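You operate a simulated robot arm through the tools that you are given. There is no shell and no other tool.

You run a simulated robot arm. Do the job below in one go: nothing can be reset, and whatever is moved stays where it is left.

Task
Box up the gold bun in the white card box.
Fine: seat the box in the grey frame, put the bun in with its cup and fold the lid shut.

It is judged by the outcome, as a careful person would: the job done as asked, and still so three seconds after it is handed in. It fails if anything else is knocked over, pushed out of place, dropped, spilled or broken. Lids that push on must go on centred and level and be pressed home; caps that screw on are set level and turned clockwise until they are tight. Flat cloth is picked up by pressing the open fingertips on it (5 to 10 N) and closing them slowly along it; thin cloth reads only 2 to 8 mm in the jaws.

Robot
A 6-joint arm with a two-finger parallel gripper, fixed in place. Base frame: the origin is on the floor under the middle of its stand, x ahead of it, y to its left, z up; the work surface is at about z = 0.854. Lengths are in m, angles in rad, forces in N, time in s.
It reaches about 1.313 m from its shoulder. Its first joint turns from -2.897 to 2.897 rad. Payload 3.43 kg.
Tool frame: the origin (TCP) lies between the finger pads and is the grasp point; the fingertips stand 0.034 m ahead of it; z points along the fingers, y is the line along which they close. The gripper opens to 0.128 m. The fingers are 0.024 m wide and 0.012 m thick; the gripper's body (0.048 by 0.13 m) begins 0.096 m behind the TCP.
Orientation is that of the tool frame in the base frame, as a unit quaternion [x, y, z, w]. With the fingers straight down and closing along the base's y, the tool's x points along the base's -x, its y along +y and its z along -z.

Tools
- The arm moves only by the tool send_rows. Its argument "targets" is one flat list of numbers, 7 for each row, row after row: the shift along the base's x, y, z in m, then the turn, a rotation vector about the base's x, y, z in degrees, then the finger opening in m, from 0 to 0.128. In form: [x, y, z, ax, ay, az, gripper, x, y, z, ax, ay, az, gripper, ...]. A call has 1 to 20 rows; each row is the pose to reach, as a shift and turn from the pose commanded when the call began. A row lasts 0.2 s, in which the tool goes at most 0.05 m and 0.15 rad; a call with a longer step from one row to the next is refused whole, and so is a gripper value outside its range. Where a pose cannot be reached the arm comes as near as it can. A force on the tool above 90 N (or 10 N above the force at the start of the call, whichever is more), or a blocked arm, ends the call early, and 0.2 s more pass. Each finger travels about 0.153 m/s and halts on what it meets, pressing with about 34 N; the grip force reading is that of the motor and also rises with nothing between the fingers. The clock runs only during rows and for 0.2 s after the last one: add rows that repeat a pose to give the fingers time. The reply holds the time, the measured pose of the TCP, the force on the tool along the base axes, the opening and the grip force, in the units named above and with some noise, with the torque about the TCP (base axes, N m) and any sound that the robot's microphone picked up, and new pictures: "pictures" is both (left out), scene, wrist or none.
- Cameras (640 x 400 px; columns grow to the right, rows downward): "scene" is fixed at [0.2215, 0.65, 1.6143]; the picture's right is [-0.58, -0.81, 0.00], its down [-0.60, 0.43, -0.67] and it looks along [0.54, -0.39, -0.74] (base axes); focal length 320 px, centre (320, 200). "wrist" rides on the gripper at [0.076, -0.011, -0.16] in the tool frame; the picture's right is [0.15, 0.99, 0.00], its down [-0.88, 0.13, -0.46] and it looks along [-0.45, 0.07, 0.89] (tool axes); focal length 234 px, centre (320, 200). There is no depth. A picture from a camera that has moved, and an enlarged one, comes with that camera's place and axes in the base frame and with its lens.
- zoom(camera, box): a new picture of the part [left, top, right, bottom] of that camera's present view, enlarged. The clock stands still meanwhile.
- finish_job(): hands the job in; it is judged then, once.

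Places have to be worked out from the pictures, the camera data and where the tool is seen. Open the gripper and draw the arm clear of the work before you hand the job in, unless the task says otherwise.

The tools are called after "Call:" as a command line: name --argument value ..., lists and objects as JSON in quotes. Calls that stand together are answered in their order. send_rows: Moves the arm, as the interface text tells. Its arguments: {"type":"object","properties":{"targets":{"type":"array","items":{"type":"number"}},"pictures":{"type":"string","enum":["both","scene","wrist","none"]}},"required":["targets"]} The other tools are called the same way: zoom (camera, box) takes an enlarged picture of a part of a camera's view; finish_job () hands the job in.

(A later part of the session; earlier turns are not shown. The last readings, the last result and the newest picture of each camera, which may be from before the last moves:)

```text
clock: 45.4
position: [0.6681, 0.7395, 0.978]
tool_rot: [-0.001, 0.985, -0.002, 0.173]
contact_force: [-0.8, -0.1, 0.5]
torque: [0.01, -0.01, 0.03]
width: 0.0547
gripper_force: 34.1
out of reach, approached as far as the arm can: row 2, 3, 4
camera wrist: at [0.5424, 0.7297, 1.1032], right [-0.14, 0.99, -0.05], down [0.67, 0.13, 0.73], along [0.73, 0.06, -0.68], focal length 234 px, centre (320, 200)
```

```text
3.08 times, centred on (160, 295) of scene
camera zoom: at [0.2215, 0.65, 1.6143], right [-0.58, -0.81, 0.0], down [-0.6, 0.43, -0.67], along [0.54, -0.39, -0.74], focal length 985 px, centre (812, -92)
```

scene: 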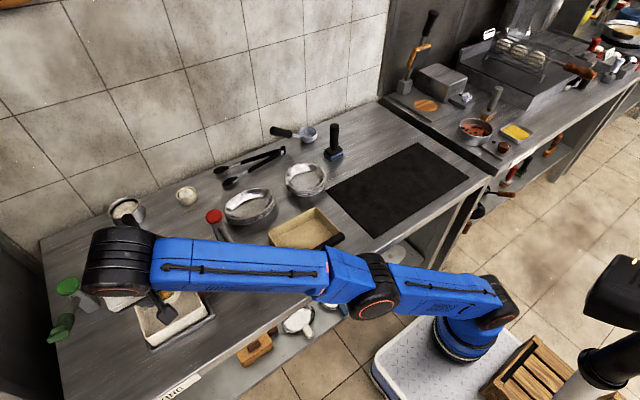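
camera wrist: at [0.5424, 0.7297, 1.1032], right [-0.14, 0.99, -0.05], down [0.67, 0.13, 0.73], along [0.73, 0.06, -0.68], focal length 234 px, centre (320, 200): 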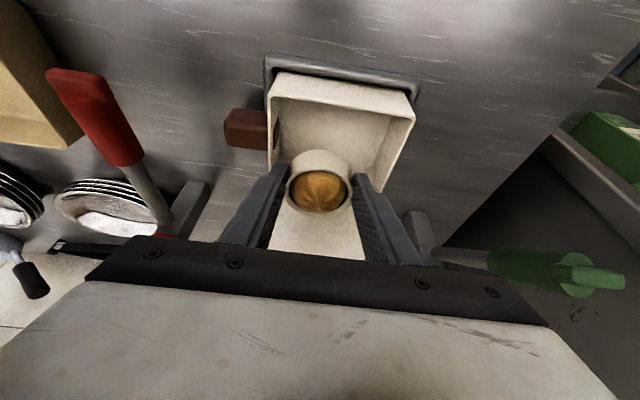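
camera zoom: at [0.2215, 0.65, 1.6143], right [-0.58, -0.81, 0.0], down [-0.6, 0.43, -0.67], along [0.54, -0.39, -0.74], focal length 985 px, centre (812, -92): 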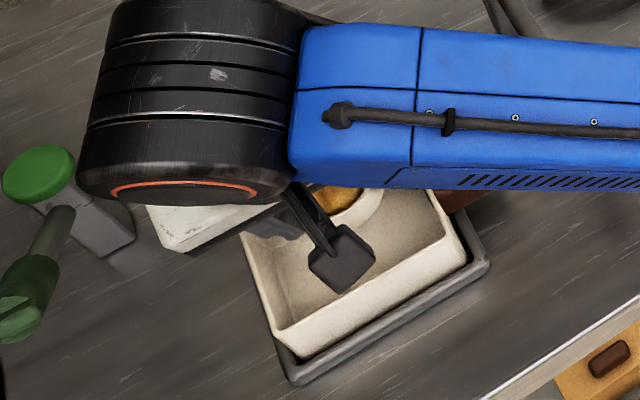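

That's the reach limit at this height; the cup is at about (0.675, 0.740) and well inside the opening. I'll lower it while easing +y and +x toward the centre, and stop just above the floor.

Call:
send_rows --targets '[0.001, 0.002, -0.015, 0, 0, 0, 0.04, 0.002, 0.005, -0.03, 0, 0, 0, 0.04, 0.003, 0.009, -0.045, 0, 0, 0, 0.04, 0.003, 0.0105, -0.058, 0, 0, 0, 0.04, 0.003, 0.0105, -0.066, 0, 0, 0, 0.04, 0.003, 0.0105, -0.066, 0, 0, 0, 0.04]'

Call:
zoom --camera "wrist" --box '[180, 80, 460, 260]'

Call:
zoom --camera "scene" --box '[90, 230, 230, 360]'

```text
clock: 46.8
position: [0.6725, 0.7507, 0.9121]
tool_rot: [-0.001, 0.985, -0.002, 0.174]
contact_force: [-0.4, 0.7, -0.2]
torque: [0.01, 0.03, 0.01]
width: 0.0549
gripper_force: 34.1
camera wrist: at [0.5452, 0.741, 1.0378], right [-0.14, 0.99, -0.05], down [0.67, 0.13, 0.73], along [0.73, 0.06, -0.68], focal length 234 px, centre (320, 200)
```

scene: 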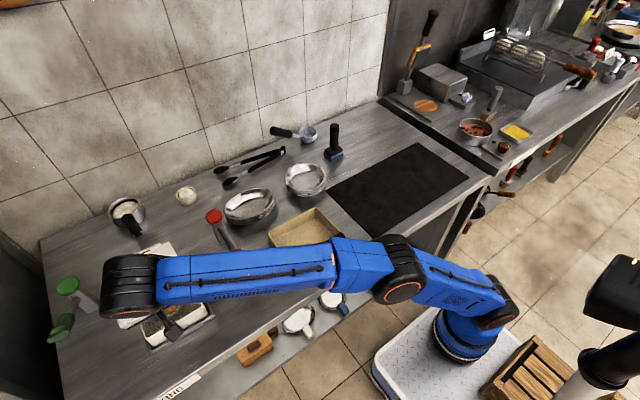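
wrist: 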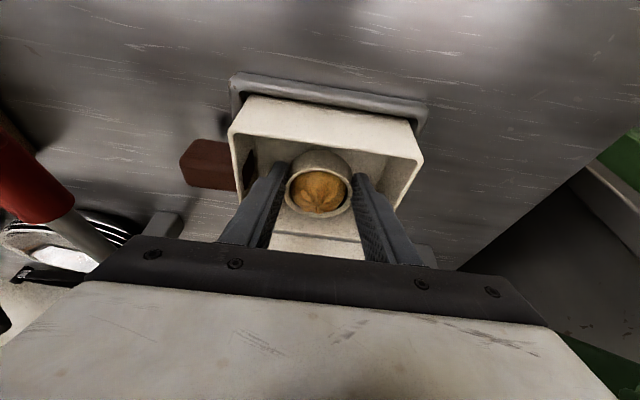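

```text
2.22 times, centred on (320, 170) of wrist
camera zoom: at [0.5452, 0.741, 1.0378], right [-0.14, 0.99, -0.05], down [0.67, 0.13, 0.73], along [0.73, 0.06, -0.68], focal length 520 px, centre (320, 267)
```

zoom: 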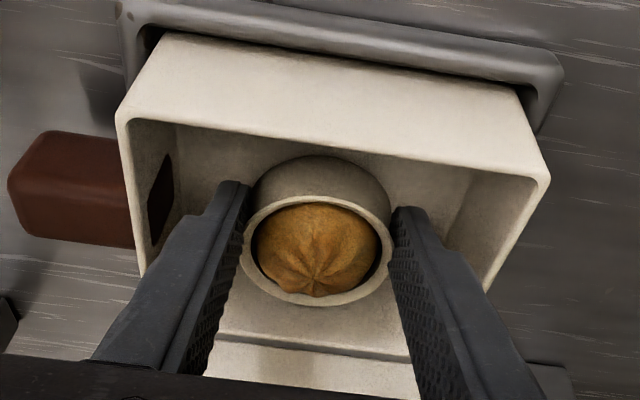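

```text
3.08 times, centred on (160, 295) of scene
camera zoom: at [0.2215, 0.65, 1.6143], right [-0.58, -0.81, 0.0], down [-0.6, 0.43, -0.67], along [0.54, -0.39, -0.74], focal length 985 px, centre (812, -92)
```

zoom: 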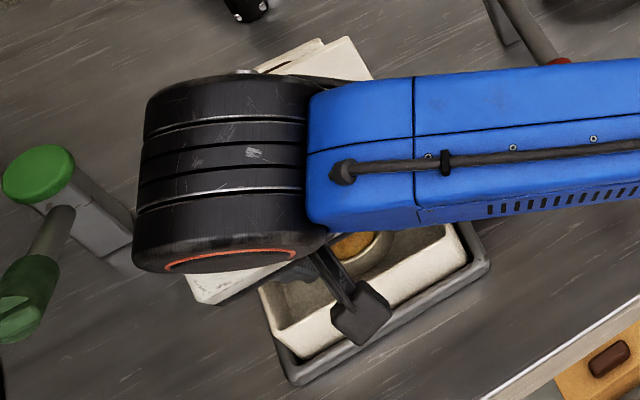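

The cup is centred inside the box, about 1 cm above its floor. I'll lower in small steps until it touches.

Call:
send_rows --targets '[0, 0, -0.003, 0, 0, 0, 0.04, 0, 0, -0.006, 0, 0, 0, 0.04, 0, 0, -0.009, 0, 0, 0, 0.04, 0, 0, -0.011, 0, 0, 0, 0.04, 0, 0, -0.011, 0, 0, 0, 0.04]' --pictures "none"

```text
clock: 48.0
position: [0.67, 0.7501, 0.9024]
tool_rot: [-0.001, 0.985, 0.0, 0.174]
contact_force: [2.0, 0.7, 5.3]
torque: [0.14, -0.11, -0.06]
width: 0.055
gripper_force: 34.3
```

The cup has touched the box floor, with about 5 N up. I'll open the fingers gently and rise straight up past the bun before backing out.

Call:
send_rows --targets '[0, 0, 0.0005, 0, 0, 0, 0.05, 0, 0, 0.001, 0, 0, 0, 0.058, 0, 0, 0.001, 0, 0, 0, 0.064, 0, 0, 0.001, 0, 0, 0, 0.07, 0, 0, 0.001, 0, 0, 0, 0.07, 0, 0, 0.01, 0, 0, 0, 0.07, 0, 0, 0.02, 0, 0, 0, 0.07, 0, 0, 0.035, 0, 0, 0, 0.07, 0, 0, 0.05, 0, 0, 0, 0.07, 0, 0, 0.055, 0, 0, 0, 0.07]'

Call:
zoom --camera "wrist" --box '[180, 80, 460, 260]'

```text
clock: 50.2
position: [0.671, 0.7485, 0.9579]
tool_rot: [0.001, 0.985, -0.002, 0.174]
contact_force: [0.5, -0.1, 0.5]
torque: [-0.02, -0.02, -0.03]
width: 0.07
gripper_force: 0.1
camera wrist: at [0.5463, 0.74, 1.082], right [-0.14, 0.99, -0.05], down [0.67, 0.13, 0.73], along [0.73, 0.07, -0.68], focal length 234 px, centre (320, 200)
```

scene: 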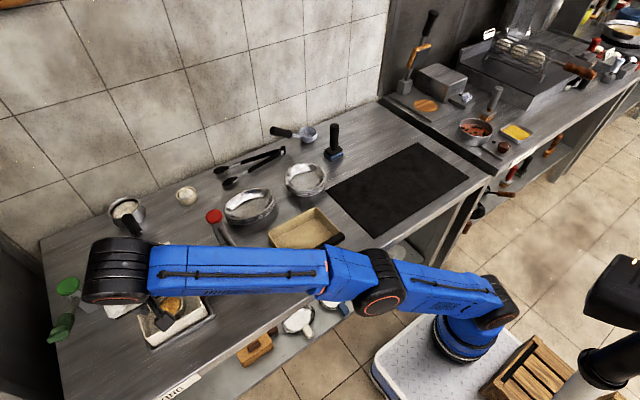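
wrist: 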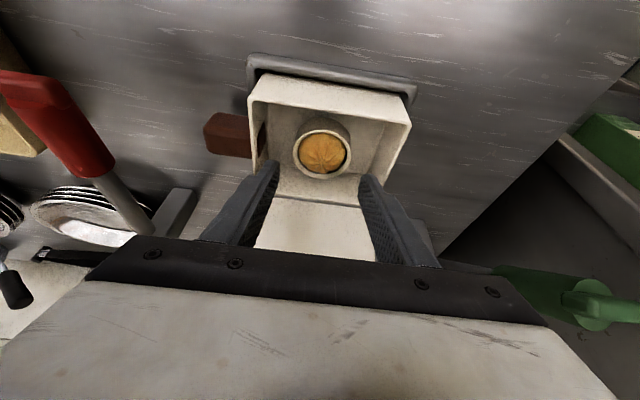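

```text
2.22 times, centred on (320, 170) of wrist
camera zoom: at [0.5463, 0.74, 1.082], right [-0.14, 0.99, -0.05], down [0.67, 0.13, 0.73], along [0.73, 0.07, -0.68], focal length 520 px, centre (320, 267)
```

zoom: 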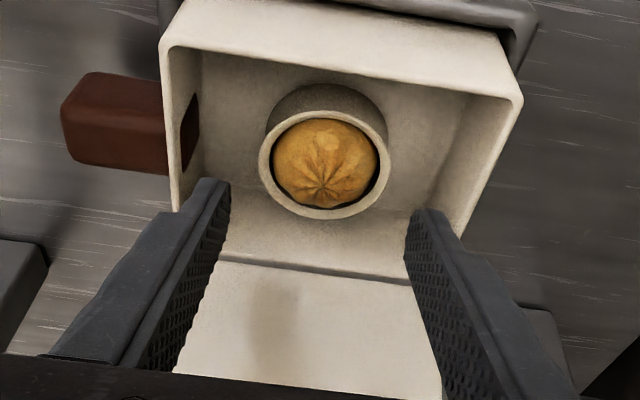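

The bun and its cup stand upright and centred in the box. Next is the lid: I'll back up and tilt the gripper out to 45°, so the open fingers can reach over the lid's top edge, and get a view of it.

Call:
send_rows --targets '[-0.005, -0.01, 0.012, 0, 0, 0, 0.07, -0.01, -0.025, 0.032, 0, -5, 0, 0.07, -0.01, -0.04, 0.052, 0, -12, 0, 0.075, -0.005, -0.045, 0.07, 0, -19, 0, 0.08, 0, -0.045, 0.085, 0, -25, 0, 0.08, 0, -0.045, 0.085, 0, -25, 0, 0.08]'

Call:
zoom --camera "scene" --box '[70, 210, 230, 350]'

Call:
zoom --camera "wrist" --box '[160, 60, 480, 260]'

```text
clock: 51.6
position: [0.6723, 0.7058, 1.0415]
tool_rot: [0.002, 0.923, -0.002, 0.384]
contact_force: [0.3, 0.4, -0.9]
torque: [0.02, -0.02, -0.01]
width: 0.08
gripper_force: 0.1
camera wrist: at [0.5057, 0.6953, 1.1012], right [-0.1, 0.99, -0.11], down [0.3, 0.13, 0.94], along [0.95, 0.06, -0.31], focal length 234 px, centre (320, 200)
```

scene: 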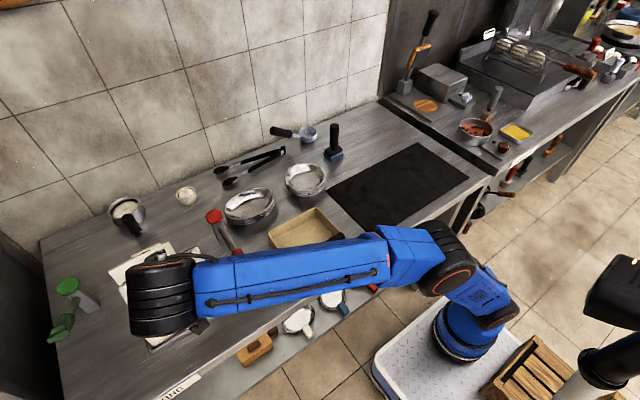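
wrist: 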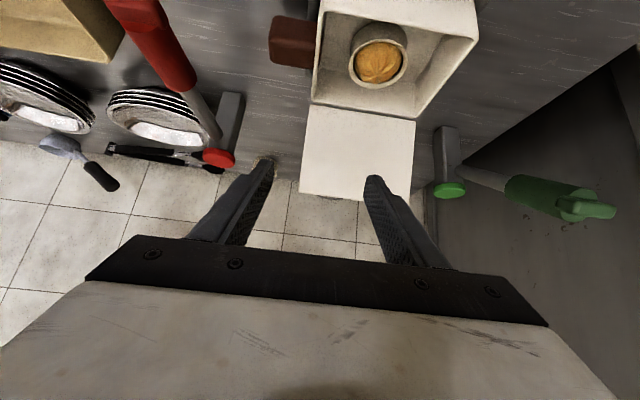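

```text
2.86 times, centred on (150, 280) of scene
camera zoom: at [0.2215, 0.65, 1.6143], right [-0.58, -0.81, 0.0], down [-0.6, 0.43, -0.67], along [0.54, -0.39, -0.74], focal length 914 px, centre (806, -29)
```

zoom: 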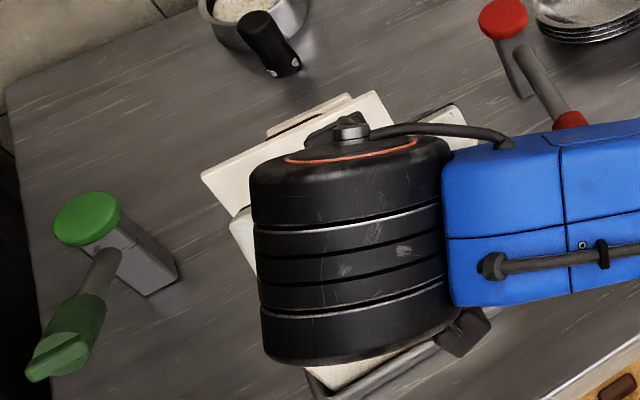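

```text
2.00 times, centred on (320, 160) of wrist
camera zoom: at [0.5057, 0.6953, 1.1012], right [-0.1, 0.99, -0.11], down [0.3, 0.13, 0.94], along [0.95, 0.06, -0.31], focal length 468 px, centre (320, 280)
```

zoom: 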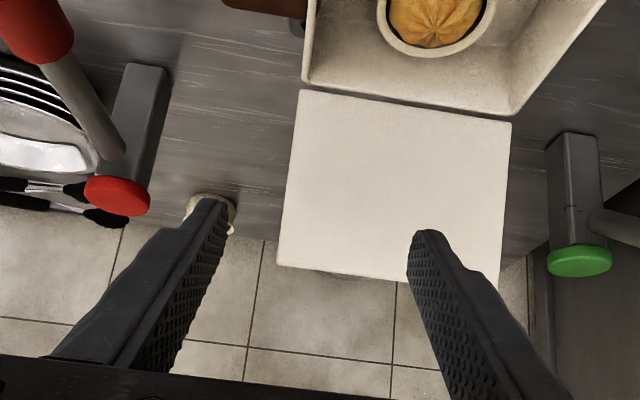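

The lid leans back about 12°, with its top edge near x 0.755, z 1.015, and a tab bar behind its middle. I'll tilt to 55° and pass the spread fingers over the top edge on either side of the bar.

Call:
send_rows --targets '[0.01, 0.003, 0.015, 0, -5, 0, 0.09, 0.03, 0.006, 0.028, 0, -10, 0, 0.092, 0.05, 0.01, 0.028, 0, -10, 0, 0.092, 0.07, 0.018, 0.027, 0, -10, 0, 0.092, 0.088, 0.026, 0.024, 0, -10, 0, 0.092, 0.088, 0.026, 0.024, 0, -10, 0, 0.092]'

Call:
zoom --camera "wrist" --box '[160, 60, 480, 260]'

Call:
zoom --camera "scene" --box '[90, 210, 210, 310]'

```text
clock: 53.0
position: [0.7609, 0.7325, 1.0666]
tool_rot: [0.0, 0.887, -0.001, 0.462]
contact_force: [-0.3, -0.6, 0.0]
torque: [0.04, 0.02, -0.02]
width: 0.092
gripper_force: 0.1
camera wrist: at [0.586, 0.7229, 1.0963], right [-0.08, 0.99, -0.12], down [0.13, 0.13, 0.98], along [0.99, 0.06, -0.14], focal length 234 px, centre (320, 200)
```

scene: 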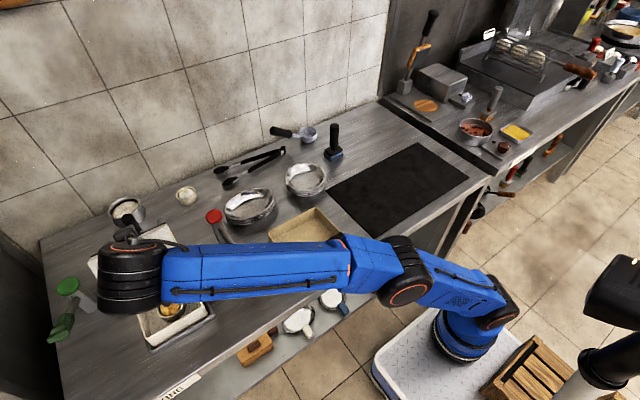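
wrist: 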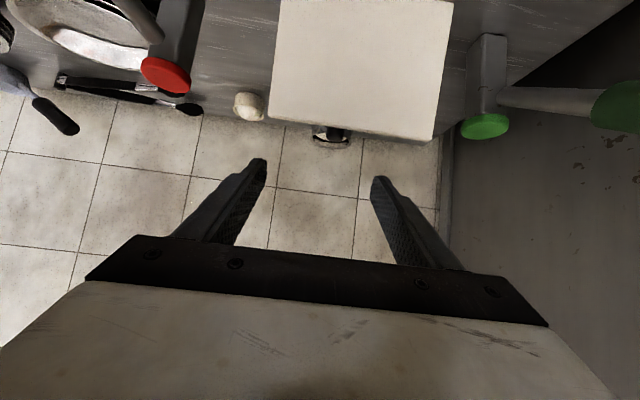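

```text
2.00 times, centred on (320, 160) of wrist
camera zoom: at [0.586, 0.7229, 1.0963], right [-0.08, 0.99, -0.12], down [0.13, 0.13, 0.98], along [0.99, 0.06, -0.14], focal length 468 px, centre (320, 280)
```

zoom: 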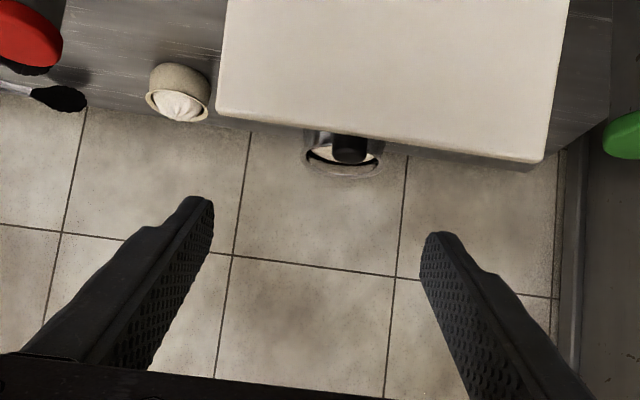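

```text
4.00 times, centred on (150, 260) of scene
camera zoom: at [0.2215, 0.65, 1.6143], right [-0.58, -0.81, 0.0], down [-0.6, 0.43, -0.67], along [0.54, -0.39, -0.74], focal length 1280 px, centre (1000, -40)
```

zoom: 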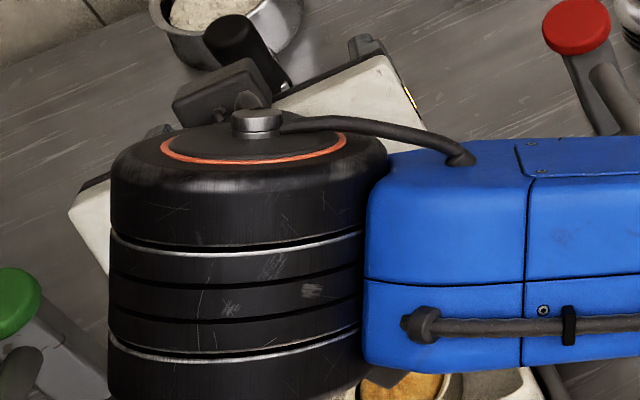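

The fingers are above and just behind the lid's top edge, with no contact. I'll move them out behind the lid, on either side of the tab bar, and lower them about 4 cm.

Call:
send_rows --targets '[0.016, 0.006, -0.002, 0, 0, 0, 0.094, 0.032, 0.0115, -0.01, 0, 0, 0, 0.094, 0.033, 0.0115, -0.025, 0, 0, 0, 0.094, 0.033, 0.0115, -0.04, 0, 0, 0, 0.094, 0.033, 0.0115, -0.051, 0, 0, 0, 0.094, 0.033, 0.0115, -0.051, 0, 0, 0, 0.094]'

Call:
zoom --camera "wrist" --box '[160, 60, 480, 260]'

Call:
zoom --camera "scene" --box '[90, 210, 210, 310]'

```text
clock: 54.4
position: [0.793, 0.7435, 1.0135]
tool_rot: [0.0, 0.887, 0.0, 0.462]
contact_force: [0.3, -0.5, 0.8]
torque: [0.02, 0.0, -0.03]
width: 0.0941
gripper_force: 0.1
camera wrist: at [0.6194, 0.7335, 1.0439], right [-0.08, 0.99, -0.12], down [0.13, 0.13, 0.98], along [0.99, 0.06, -0.14], focal length 234 px, centre (320, 200)
```

scene: 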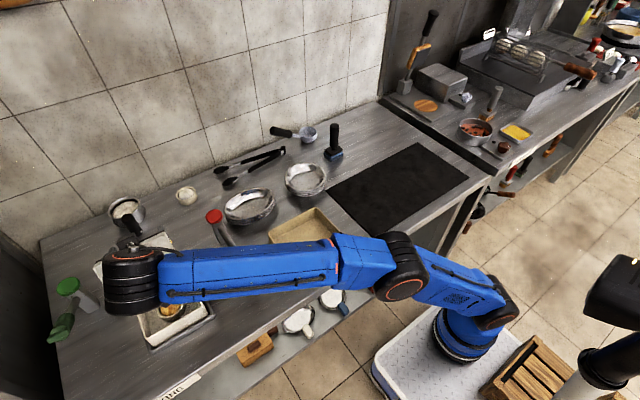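
wrist: 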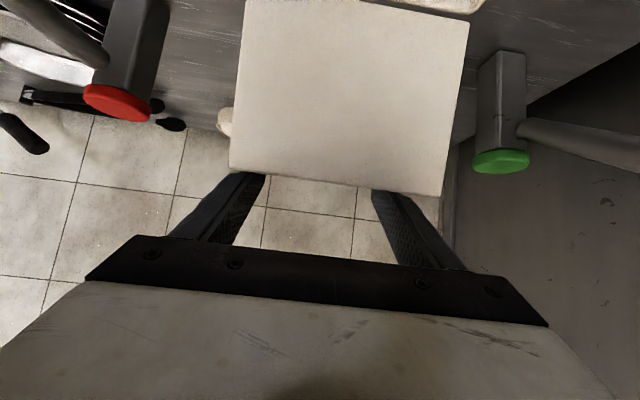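

```text
2.00 times, centred on (320, 160) of wrist
camera zoom: at [0.6194, 0.7335, 1.0439], right [-0.08, 0.99, -0.12], down [0.13, 0.13, 0.98], along [0.99, 0.06, -0.14], focal length 468 px, centre (320, 280)
```

zoom: 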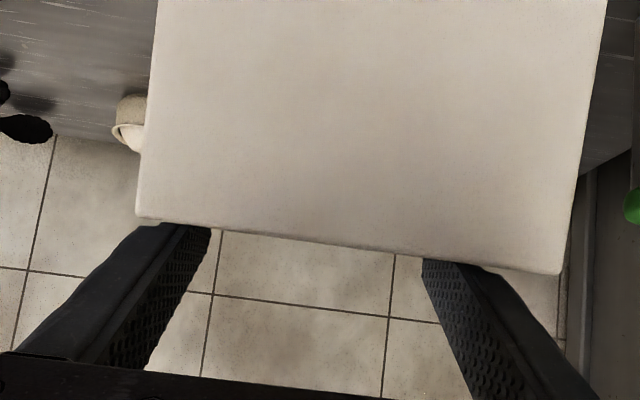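

```text
4.00 times, centred on (150, 260) of scene
camera zoom: at [0.2215, 0.65, 1.6143], right [-0.58, -0.81, 0.0], down [-0.6, 0.43, -0.67], along [0.54, -0.39, -0.74], focal length 1280 px, centre (1000, -40)
```

zoom: 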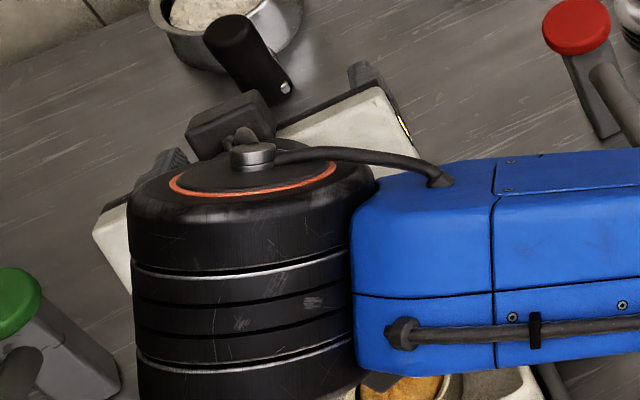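

Both fingertips are behind the lid with no contact yet. I'll pull slowly toward -x to swing the lid up and watch the force.

Call:
send_rows --targets '[-0.008, 0, 0, 0, 0, 0, 0.094, -0.016, 0, 0, 0, 0, 0, 0.094, -0.024, 0, 0, 0, 0, 0, 0.094, -0.032, 0, 0, 0, 0, 0, 0.094, -0.04, 0, 0, 0, 0, 0, 0.094, -0.048, 0, 0, 0, 0, 0, 0.094, -0.055, 0, 0, 0, 0, 0, 0.094, -0.055, 0, 0, 0, 0, 0, 0.094]'

Call:
zoom --camera "wrist" --box '[160, 60, 480, 260]'

Call:
zoom --camera "scene" --box '[90, 210, 230, 350]'

```text
clock: 56.2
position: [0.7363, 0.7434, 1.015]
tool_rot: [0.0, 0.887, -0.001, 0.462]
contact_force: [0.8, 1.0, -0.2]
torque: [0.0, -0.05, 0.03]
width: 0.0941
gripper_force: 0.0
camera wrist: at [0.5636, 0.732, 1.0452], right [-0.08, 0.99, -0.12], down [0.13, 0.13, 0.98], along [0.99, 0.06, -0.14], focal length 234 px, centre (320, 200)
```

scene: 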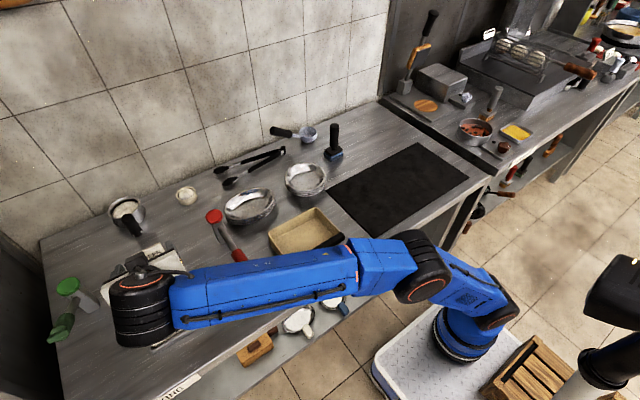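
wrist: 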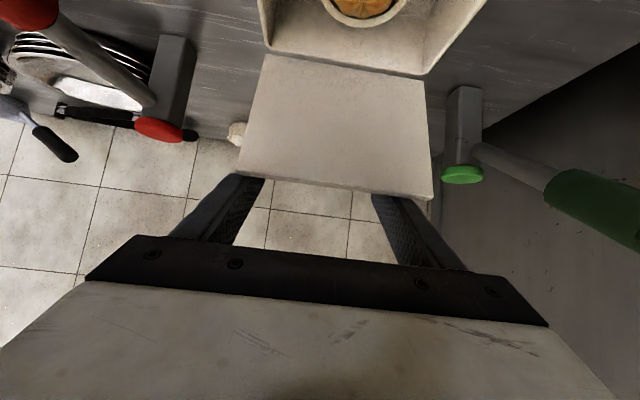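

```text
2.00 times, centred on (320, 160) of wrist
camera zoom: at [0.5636, 0.732, 1.0452], right [-0.08, 0.99, -0.12], down [0.13, 0.13, 0.98], along [0.99, 0.06, -0.14], focal length 468 px, centre (320, 280)
```

zoom: 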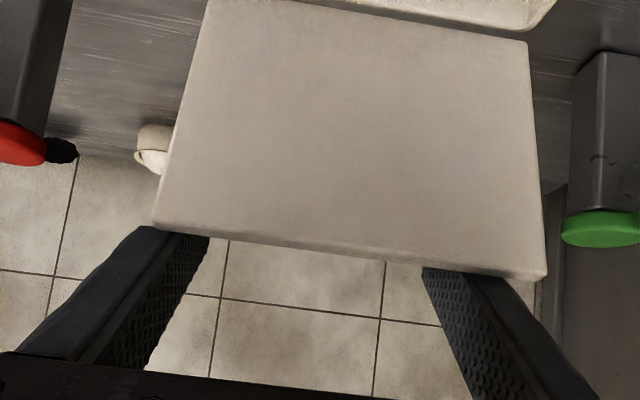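

```text
2.86 times, centred on (160, 280) of scene
camera zoom: at [0.2215, 0.65, 1.6143], right [-0.58, -0.81, 0.0], down [-0.6, 0.43, -0.67], along [0.54, -0.39, -0.74], focal length 914 px, centre (777, -29)
```

zoom: 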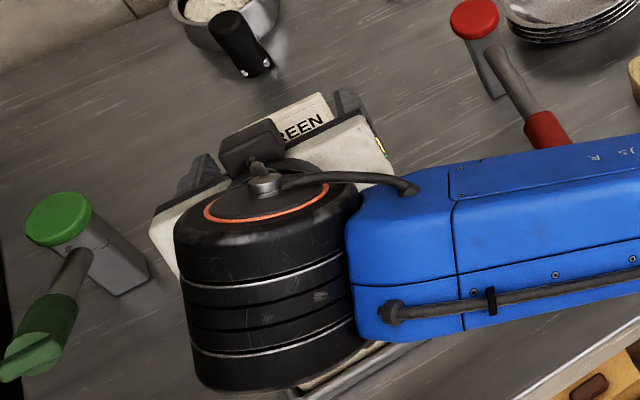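

The lid has come past vertical and is following the fingers with almost no force. I'll continue -x and slightly down to lower it forward under control.

Call:
send_rows --targets '[-0.01, 0, 0, 0, 0, 0, 0.094, -0.02, 0, -0.001, 0, 0, 0, 0.094, -0.03, 0, -0.003, 0, 0, 0, 0.094, -0.04, 0, -0.006, 0, 0, 0, 0.094, -0.05, 0, -0.009, 0, 0, 0, 0.094, -0.06, 0, -0.012, 0, 0, 0, 0.094, -0.07, 0, -0.015, 0, 0, 0, 0.094, -0.07, 0, -0.015, 0, 0, 0, 0.094]'

Call:
zoom --camera "wrist" --box '[160, 60, 480, 260]'

Call:
zoom --camera "scene" --box '[90, 210, 230, 350]'

```text
clock: 58.0
position: [0.6679, 0.7418, 0.9994]
tool_rot: [0.0, 0.887, 0.0, 0.463]
contact_force: [0.6, 0.8, 0.9]
torque: [-0.01, -0.02, -0.03]
width: 0.0943
gripper_force: 0.1
camera wrist: at [0.4939, 0.7317, 1.0298], right [-0.08, 0.99, -0.12], down [0.13, 0.13, 0.98], along [0.99, 0.06, -0.14], focal length 234 px, centre (320, 200)
```

scene: 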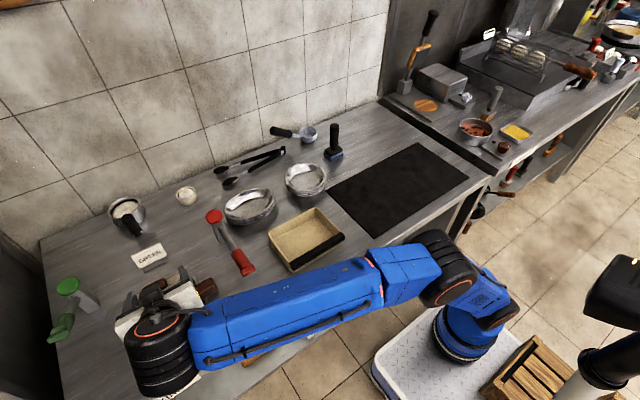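
wrist: 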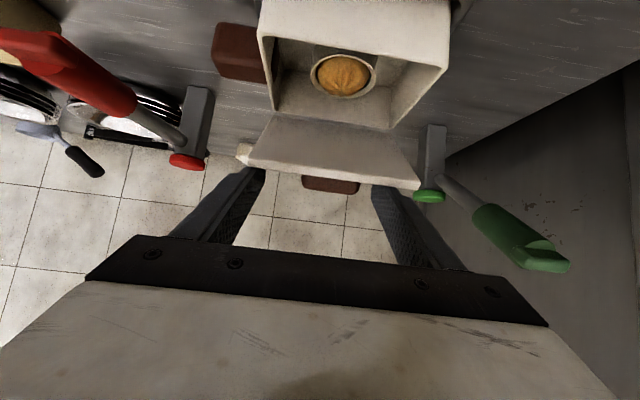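

```text
2.00 times, centred on (320, 160) of wrist
camera zoom: at [0.4939, 0.7317, 1.0298], right [-0.08, 0.99, -0.12], down [0.13, 0.13, 0.98], along [0.99, 0.06, -0.14], focal length 468 px, centre (320, 280)
```

zoom: 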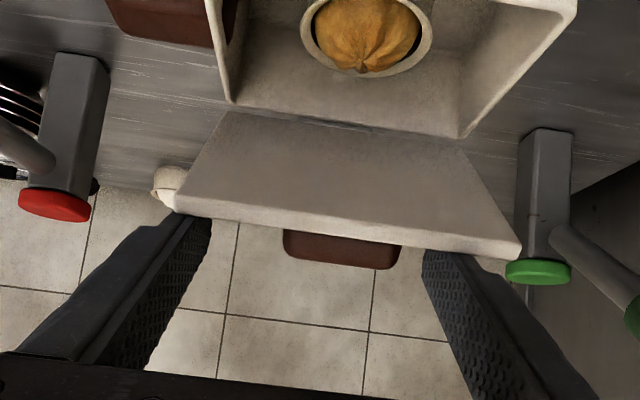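

```text
2.86 times, centred on (160, 280) of scene
camera zoom: at [0.2215, 0.65, 1.6143], right [-0.58, -0.81, 0.0], down [-0.6, 0.43, -0.67], along [0.54, -0.39, -0.74], focal length 914 px, centre (777, -29)
```

zoom: 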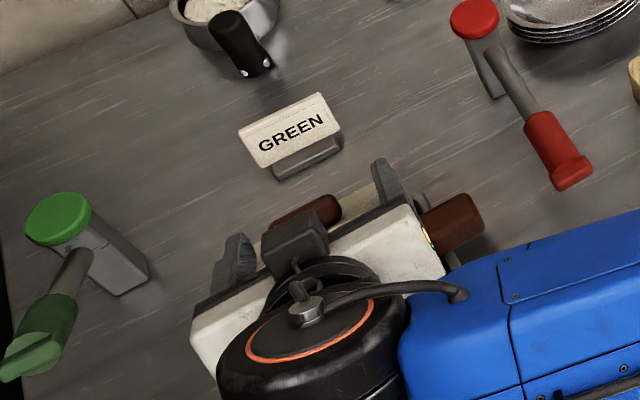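

The lid is now about halfway down and still tracking the fingers, with its brown tab between them. I'll keep lowering it along the arc.

Call:
send_rows --targets '[-0.008, 0, -0.009, 0, 0, 0, 0.094, -0.015, 0, -0.018, 0, 0, 0, 0.094, -0.021, 0, -0.027, 0, 0, 0, 0.094, -0.025, 0, -0.035, 0, 0, 0, 0.094, -0.028, 0, -0.042, 0, 0, 0, 0.094, -0.03, 0, -0.047, 0, 0, 0, 0.094, -0.03, 0, -0.047, 0, 0, 0, 0.094]'

Call:
zoom --camera "wrist" --box '[160, 60, 480, 260]'

Call:
zoom --camera "scene" --box '[90, 230, 230, 370]'

```text
clock: 59.6
position: [0.6386, 0.7434, 0.9533]
tool_rot: [-0.001, 0.887, -0.001, 0.462]
contact_force: [0.7, -1.6, -0.9]
torque: [0.0, 0.01, -0.01]
width: 0.0943
gripper_force: 0.1
camera wrist: at [0.4643, 0.7334, 0.9835], right [-0.08, 0.99, -0.12], down [0.13, 0.13, 0.98], along [0.99, 0.06, -0.14], focal length 234 px, centre (320, 200)
```

scene: 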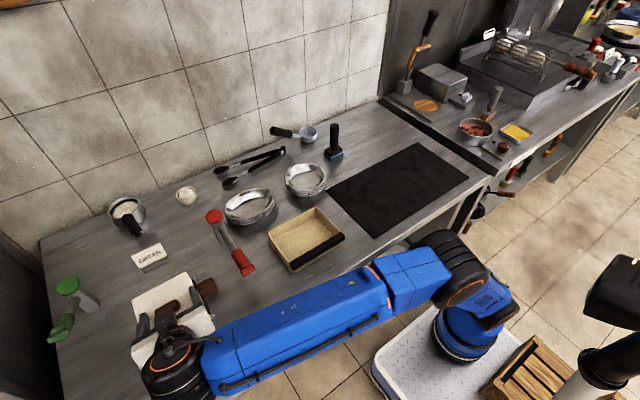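
wrist: 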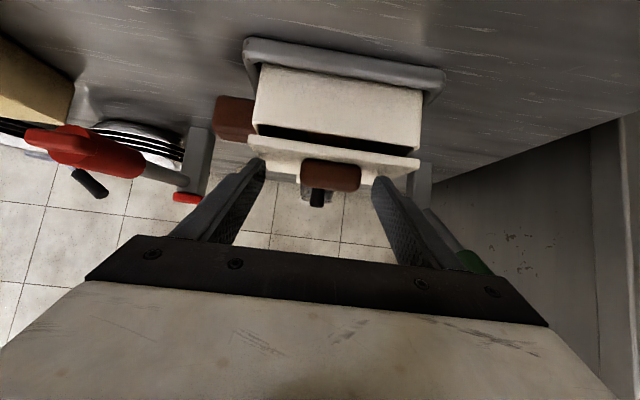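

```text
2.00 times, centred on (320, 160) of wrist
camera zoom: at [0.4643, 0.7334, 0.9835], right [-0.08, 0.99, -0.12], down [0.13, 0.13, 0.98], along [0.99, 0.06, -0.14], focal length 468 px, centre (320, 280)
```

zoom: 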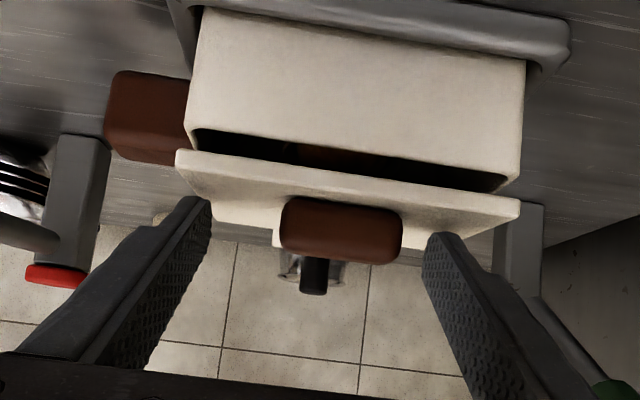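

```text
2.86 times, centred on (160, 300) of scene
camera zoom: at [0.2215, 0.65, 1.6143], right [-0.58, -0.81, 0.0], down [-0.6, 0.43, -0.67], along [0.54, -0.39, -0.74], focal length 914 px, centre (777, -86)
```

zoom: 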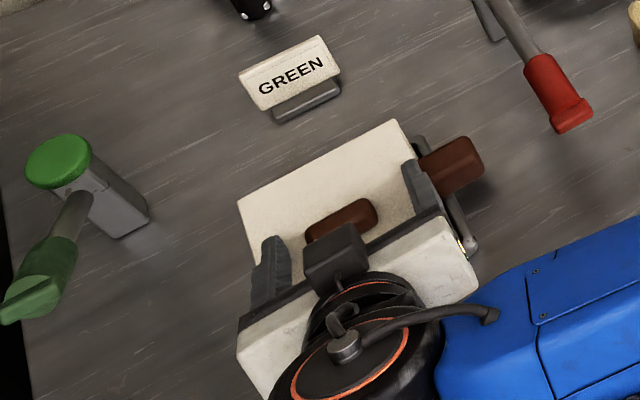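

The lid is nearly shut, with about a 1 cm gap left at the front, and the fingertips rest on it beside the tab. I'll lower straight down in small steps to close it.

Call:
send_rows --targets '[0, 0, -0.003, 0, 0, 0, 0.094, 0, 0, -0.006, 0, 0, 0, 0.094, 0, 0, -0.009, 0, 0, 0, 0.094, 0, 0, -0.012, 0, 0, 0, 0.094, 0, 0, -0.012, 0, 0, 0, 0.094]'

Call:
zoom --camera "wrist" --box '[160, 60, 480, 260]'

Call:
zoom --camera "scene" --box '[110, 250, 230, 370]'

```text
clock: 60.8
position: [0.6369, 0.7415, 0.9448]
tool_rot: [0.001, 0.887, 0.001, 0.462]
contact_force: [7.6, 12.7, 39.9]
torque: [-0.17, -1.08, 0.44]
width: 0.0939
gripper_force: 0.2
camera wrist: at [0.4633, 0.7316, 0.9744], right [-0.08, 0.99, -0.12], down [0.13, 0.13, 0.98], along [0.99, 0.07, -0.14], focal length 234 px, centre (320, 200)
```

scene: 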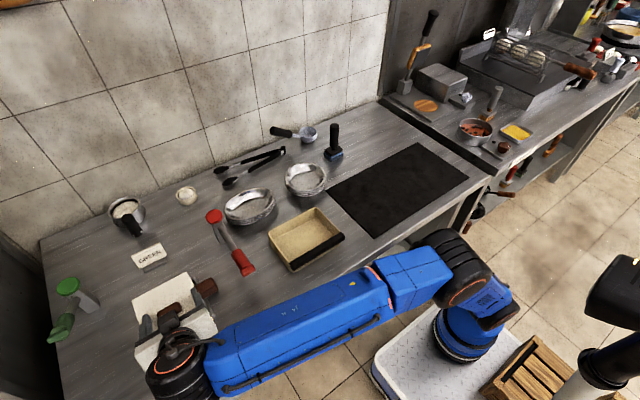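
wrist: 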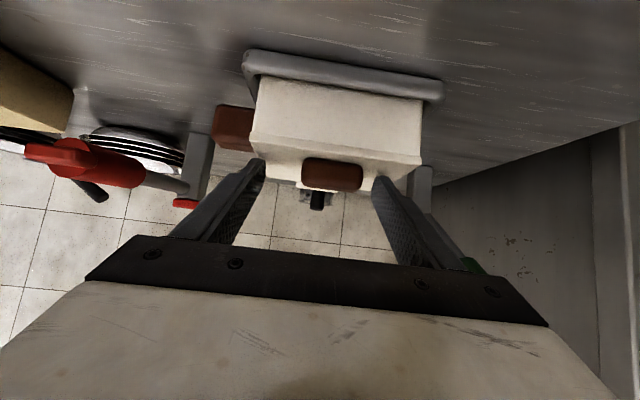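

```text
2.00 times, centred on (320, 160) of wrist
camera zoom: at [0.4633, 0.7316, 0.9744], right [-0.08, 0.99, -0.12], down [0.13, 0.13, 0.98], along [0.99, 0.07, -0.14], focal length 468 px, centre (320, 280)
```

zoom: 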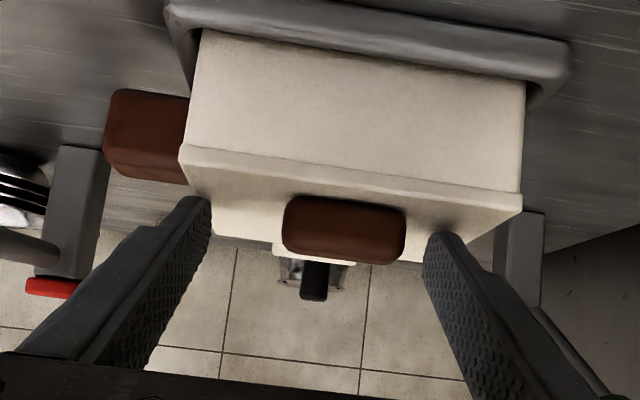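

```text
3.33 times, centred on (170, 310) of scene
camera zoom: at [0.2215, 0.65, 1.6143], right [-0.58, -0.81, 0.0], down [-0.6, 0.43, -0.67], along [0.54, -0.39, -0.74], focal length 1067 px, centre (820, -167)
```

zoom: 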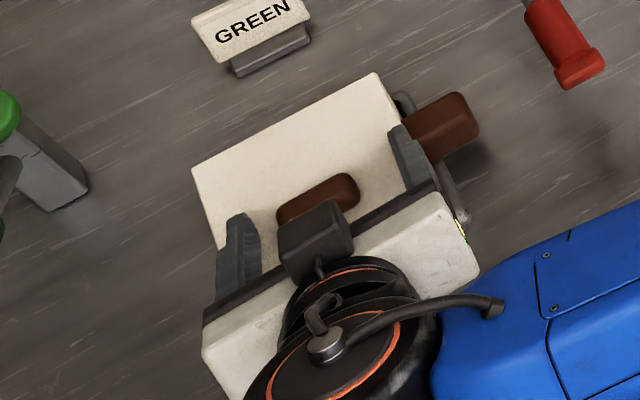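

The lid is flush along the front, and I'm pressing at about 40 N. I'll lift off and back away to see whether it stays shut.

Call:
send_rows --targets '[0, 0, 0.004, 0, 0, 0, 0.094, 0, 0, 0.012, 0, 0, 0, 0.094, 0, 0, 0.025, 0, 0, 0, 0.094, -0.005, 0, 0.05, 0, 0, 0, 0.094, -0.02, -0.02, 0.08, 0, 0, 0, 0.094, -0.04, -0.05, 0.1, 0, 0, 0, 0.094, -0.05, -0.085, 0.11, 0, 0, 0, 0.094, -0.055, -0.12, 0.12, 0, 0, 0, 0.094, -0.06, -0.16, 0.13, 0, 0, 0, 0.094, -0.06, -0.16, 0.13, 0, 0, 0, 0.094]'

Call:
zoom --camera "scene" --box '[110, 240, 230, 360]'

Call:
zoom --camera "wrist" --box '[240, 0, 640, 250]'

```text
clock: 63.0
position: [0.5759, 0.5819, 1.0726]
tool_rot: [0.0, 0.887, 0.0, 0.462]
contact_force: [0.3, -0.8, 0.6]
torque: [0.0, -0.01, 0.02]
width: 0.094
gripper_force: 0.0
camera wrist: at [0.4023, 0.5719, 1.1012], right [-0.08, 0.99, -0.12], down [0.13, 0.13, 0.98], along [0.99, 0.06, -0.14], focal length 234 px, centre (320, 200)
```

scene: 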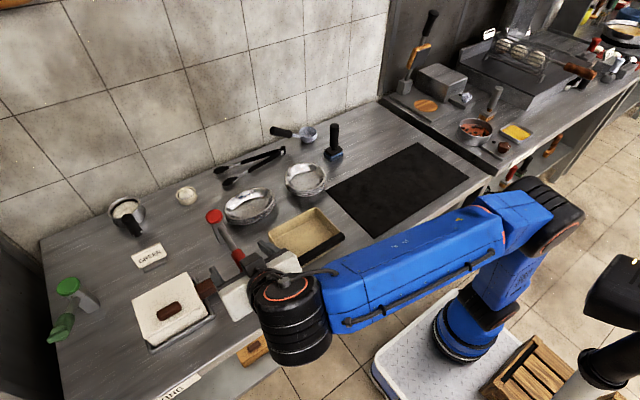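
wrist: 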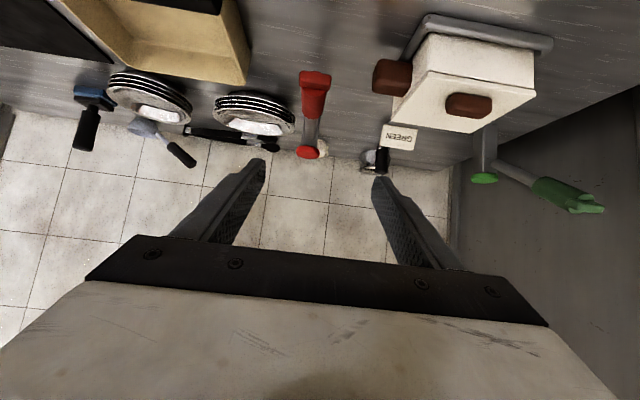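

```text
3.33 times, centred on (170, 300) of scene
camera zoom: at [0.2215, 0.65, 1.6143], right [-0.58, -0.81, 0.0], down [-0.6, 0.43, -0.67], along [0.54, -0.39, -0.74], focal length 1067 px, centre (820, -133)
```

zoom: 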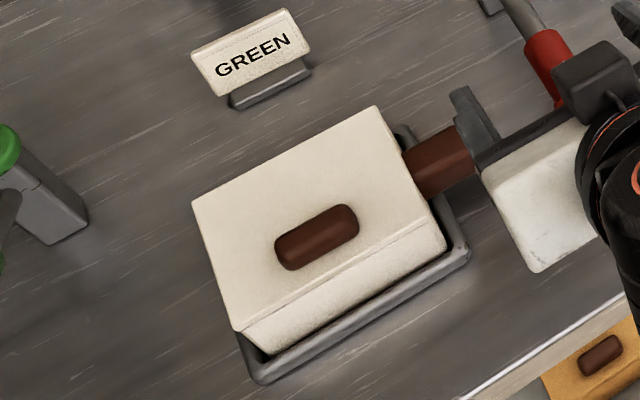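

```text
1.60 times, centred on (440, 125) of wrist
camera zoom: at [0.4023, 0.5719, 1.1012], right [-0.08, 0.99, -0.12], down [0.13, 0.13, 0.98], along [0.99, 0.06, -0.14], focal length 375 px, centre (128, 320)
```

zoom: 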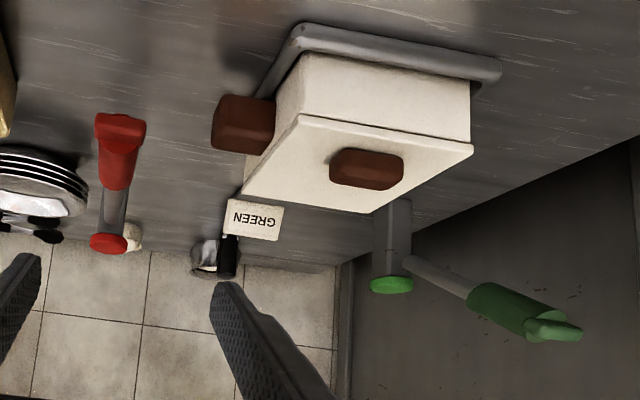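

The lid stays shut and the box sits in the frame. Now I'll put the red lever back; it originally pointed about 30° up, with its end near (0.654, 0.568, 1.036). I'll reposition for a good view of it.

Call:
send_rows --targets '[0.01, -0.004, 0.005, 0, 6, 0, 0.094, 0.02, -0.008, 0.01, 0, 12, 0, 0.094, 0.03, -0.012, 0.015, 0, 18, 0, 0.08, 0.035, -0.015, 0.02, 0, 25, 0, 0.07, 0.035, -0.015, 0.02, 0, 25, 0, 0.07]'

Call:
zoom --camera "wrist" --box '[200, 60, 440, 240]'

Call:
zoom --camera "scene" --box '[190, 190, 290, 290]'

Call:
zoom --camera "scene" --box '[0, 180, 320, 380]'

```text
clock: 64.2
position: [0.6129, 0.5672, 1.0921]
tool_rot: [0.0, 0.966, -0.002, 0.258]
contact_force: [0.1, -0.1, -0.1]
torque: [0.01, -0.01, 0.02]
width: 0.0699
gripper_force: 0.1
camera wrist: at [0.4677, 0.5571, 1.193], right [-0.13, 0.99, -0.08], down [0.54, 0.13, 0.83], along [0.83, 0.07, -0.55], focal length 234 px, centre (320, 200)
```

scene: 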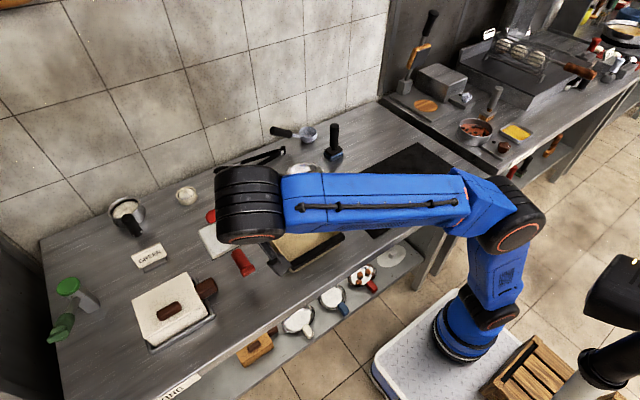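
wrist: 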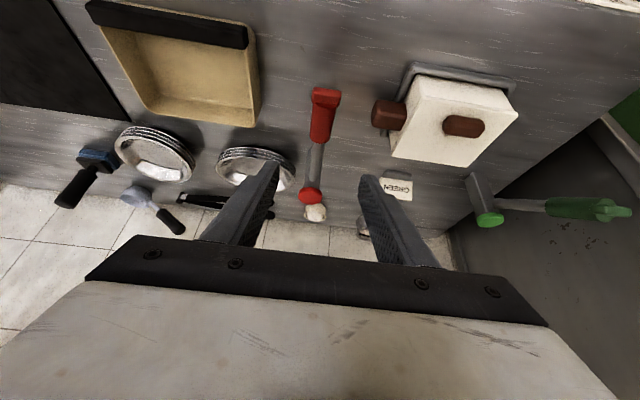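

```text
2.22 times, centred on (320, 150) of wrist
camera zoom: at [0.4677, 0.5571, 1.193], right [-0.13, 0.99, -0.08], down [0.54, 0.13, 0.83], along [0.83, 0.07, -0.55], focal length 520 px, centre (320, 311)
```

zoom: 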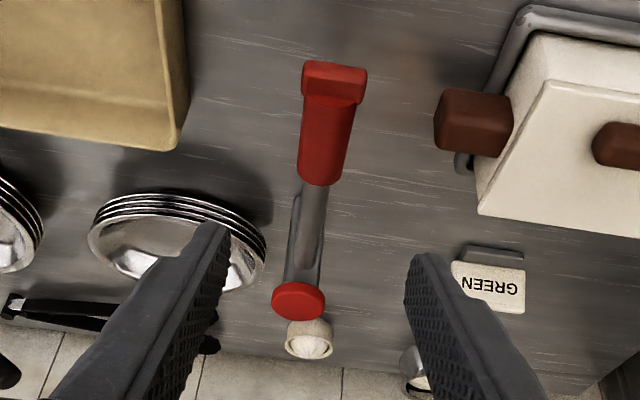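

```text
4.00 times, centred on (240, 240) of scene
camera zoom: at [0.2215, 0.65, 1.6143], right [-0.58, -0.81, 0.0], down [-0.6, 0.43, -0.67], along [0.54, -0.39, -0.74], focal length 1280 px, centre (640, 40)
```

zoom: 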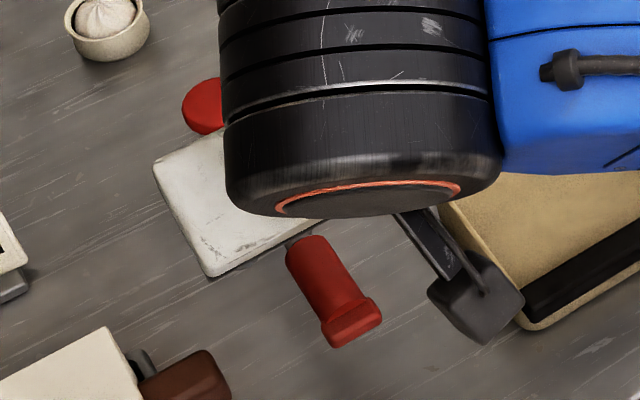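

```text
2.00 times, centred on (160, 280) of scene
camera zoom: at [0.2215, 0.65, 1.6143], right [-0.58, -0.81, 0.0], down [-0.6, 0.43, -0.67], along [0.54, -0.39, -0.74], focal length 640 px, centre (640, 40)
```

zoom: 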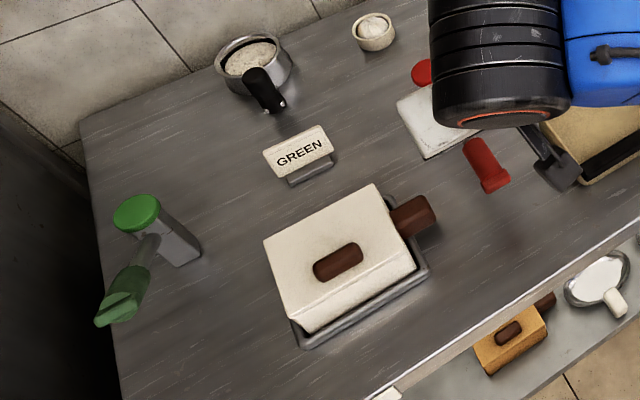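

The lever now lies about level along y 0.567, with its red grip running x 0.63–0.69 at z about 0.95. I'll lower the tilted, open fingers around the grip.

Call:
send_rows --targets '[0.01, 0, -0.028, 0, 0, 0, 0.07, 0.02, 0, -0.056, 0, 0, 0, 0.07, 0.03, 0, -0.084, 0, 0, 0, 0.07, 0.041, 0, -0.112, 0, 0, 0, 0.07, 0.052, 0, -0.139, 0, 0, 0, 0.07, 0.052, 0, -0.139, 0, 0, 0, 0.07]'

Call:
zoom --camera "wrist" --box '[200, 60, 440, 260]'

Call:
zoom --camera "scene" --box '[190, 190, 290, 290]'

```text
clock: 65.6
position: [0.6647, 0.5658, 0.9518]
tool_rot: [0.0, 0.966, -0.002, 0.259]
contact_force: [-0.1, 0.0, 0.0]
torque: [0.04, 0.0, 0.0]
width: 0.07
gripper_force: 0.0
camera wrist: at [0.5193, 0.5564, 1.0522], right [-0.13, 0.99, -0.08], down [0.53, 0.13, 0.83], along [0.84, 0.06, -0.55], focal length 234 px, centre (320, 200)
```

scene: 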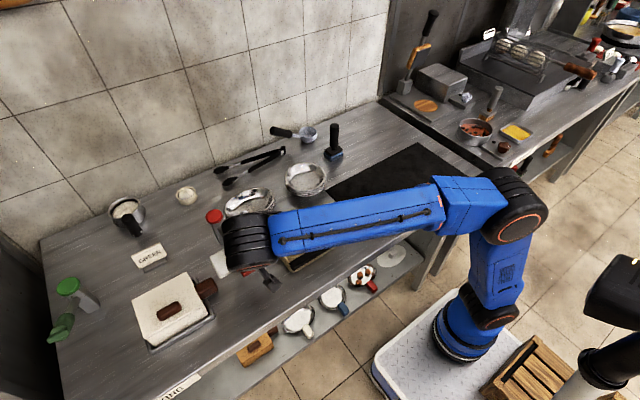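
wrist: 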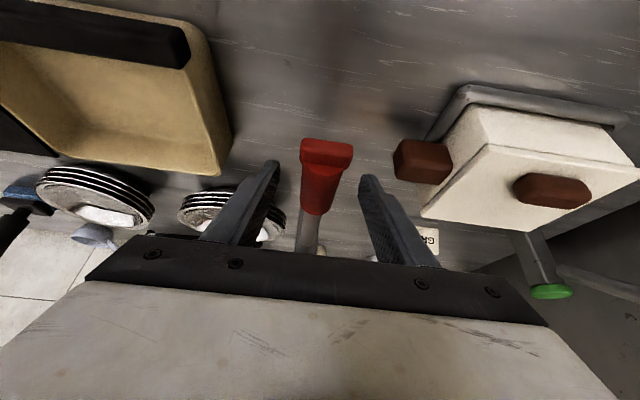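

```text
2.00 times, centred on (320, 160) of wrist
camera zoom: at [0.5193, 0.5564, 1.0522], right [-0.13, 0.99, -0.08], down [0.53, 0.13, 0.83], along [0.84, 0.06, -0.55], focal length 468 px, centre (320, 280)
```

zoom: 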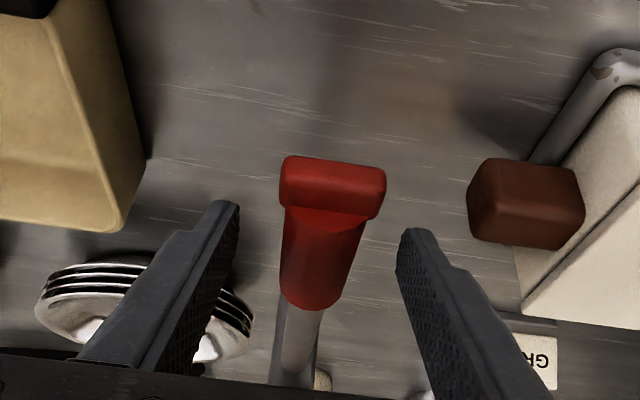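

```text
4.00 times, centred on (240, 240) of scene
camera zoom: at [0.2215, 0.65, 1.6143], right [-0.58, -0.81, 0.0], down [-0.6, 0.43, -0.67], along [0.54, -0.39, -0.74], focal length 1280 px, centre (640, 40)
```

zoom: 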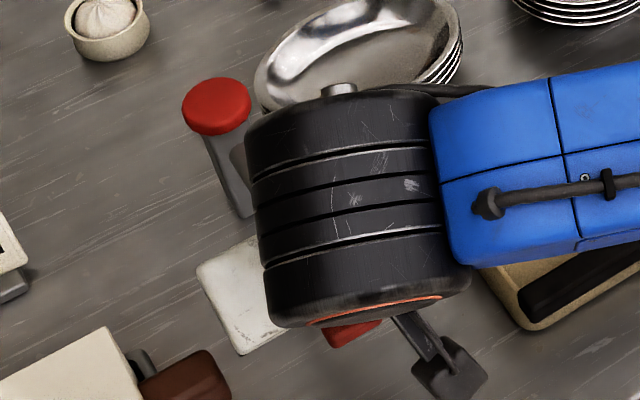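

The red grip runs right between the fingertips. I'll close on it gently and check the contact forces.

Call:
send_rows --targets '[0, 0, 0, 0, 0, 0, 0.05, 0, 0, 0, 0, 0, 0, 0.04, 0, 0, 0, 0, 0, 0, 0.032, 0, 0, 0, 0, 0, 0, 0.026, 0, 0, 0, 0, 0, 0, 0.02, 0, 0, 0, 0, 0, 0, 0.02]' --pictures "wrist"

```text
clock: 67.0
position: [0.6634, 0.5653, 0.9517]
tool_rot: [0.0, 0.966, -0.002, 0.259]
contact_force: [-4.2, -17.0, -4.6]
torque: [-0.22, 0.34, 0.07]
width: 0.0282
gripper_force: 44.6
camera wrist: at [0.5193, 0.5556, 1.0525], right [-0.13, 0.99, -0.08], down [0.54, 0.13, 0.83], along [0.84, 0.06, -0.55], focal length 234 px, centre (320, 200)
```

wrist: 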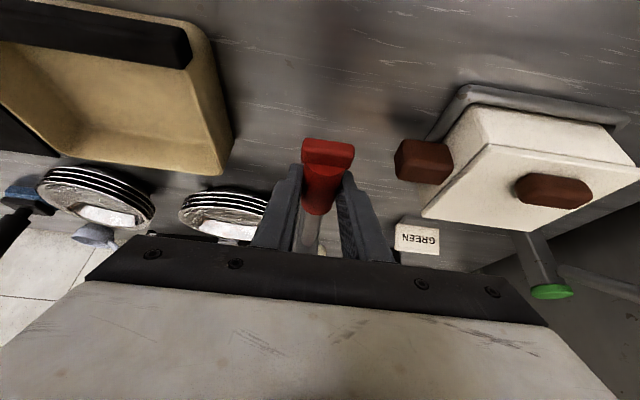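

It's gripped at 28 mm, but there's 17 N of side load in y, so the lever sits slightly further toward -y. I'll shift -1.5 mm to relieve it.

Call:
send_rows --targets '[0, -0.001, 0, 0, 0, 0, 0.02, 0, -0.002, 0, 0, 0, 0, 0.02, 0, -0.002, 0, 0, 0, 0, 0.02]' --pictures "none"

```text
clock: 67.8
position: [0.6647, 0.5648, 0.9524]
tool_rot: [-0.001, 0.966, 0.0, 0.259]
contact_force: [-3.2, -4.7, -7.4]
torque: [0.0, 0.66, 0.06]
width: 0.0284
gripper_force: 44.8
```

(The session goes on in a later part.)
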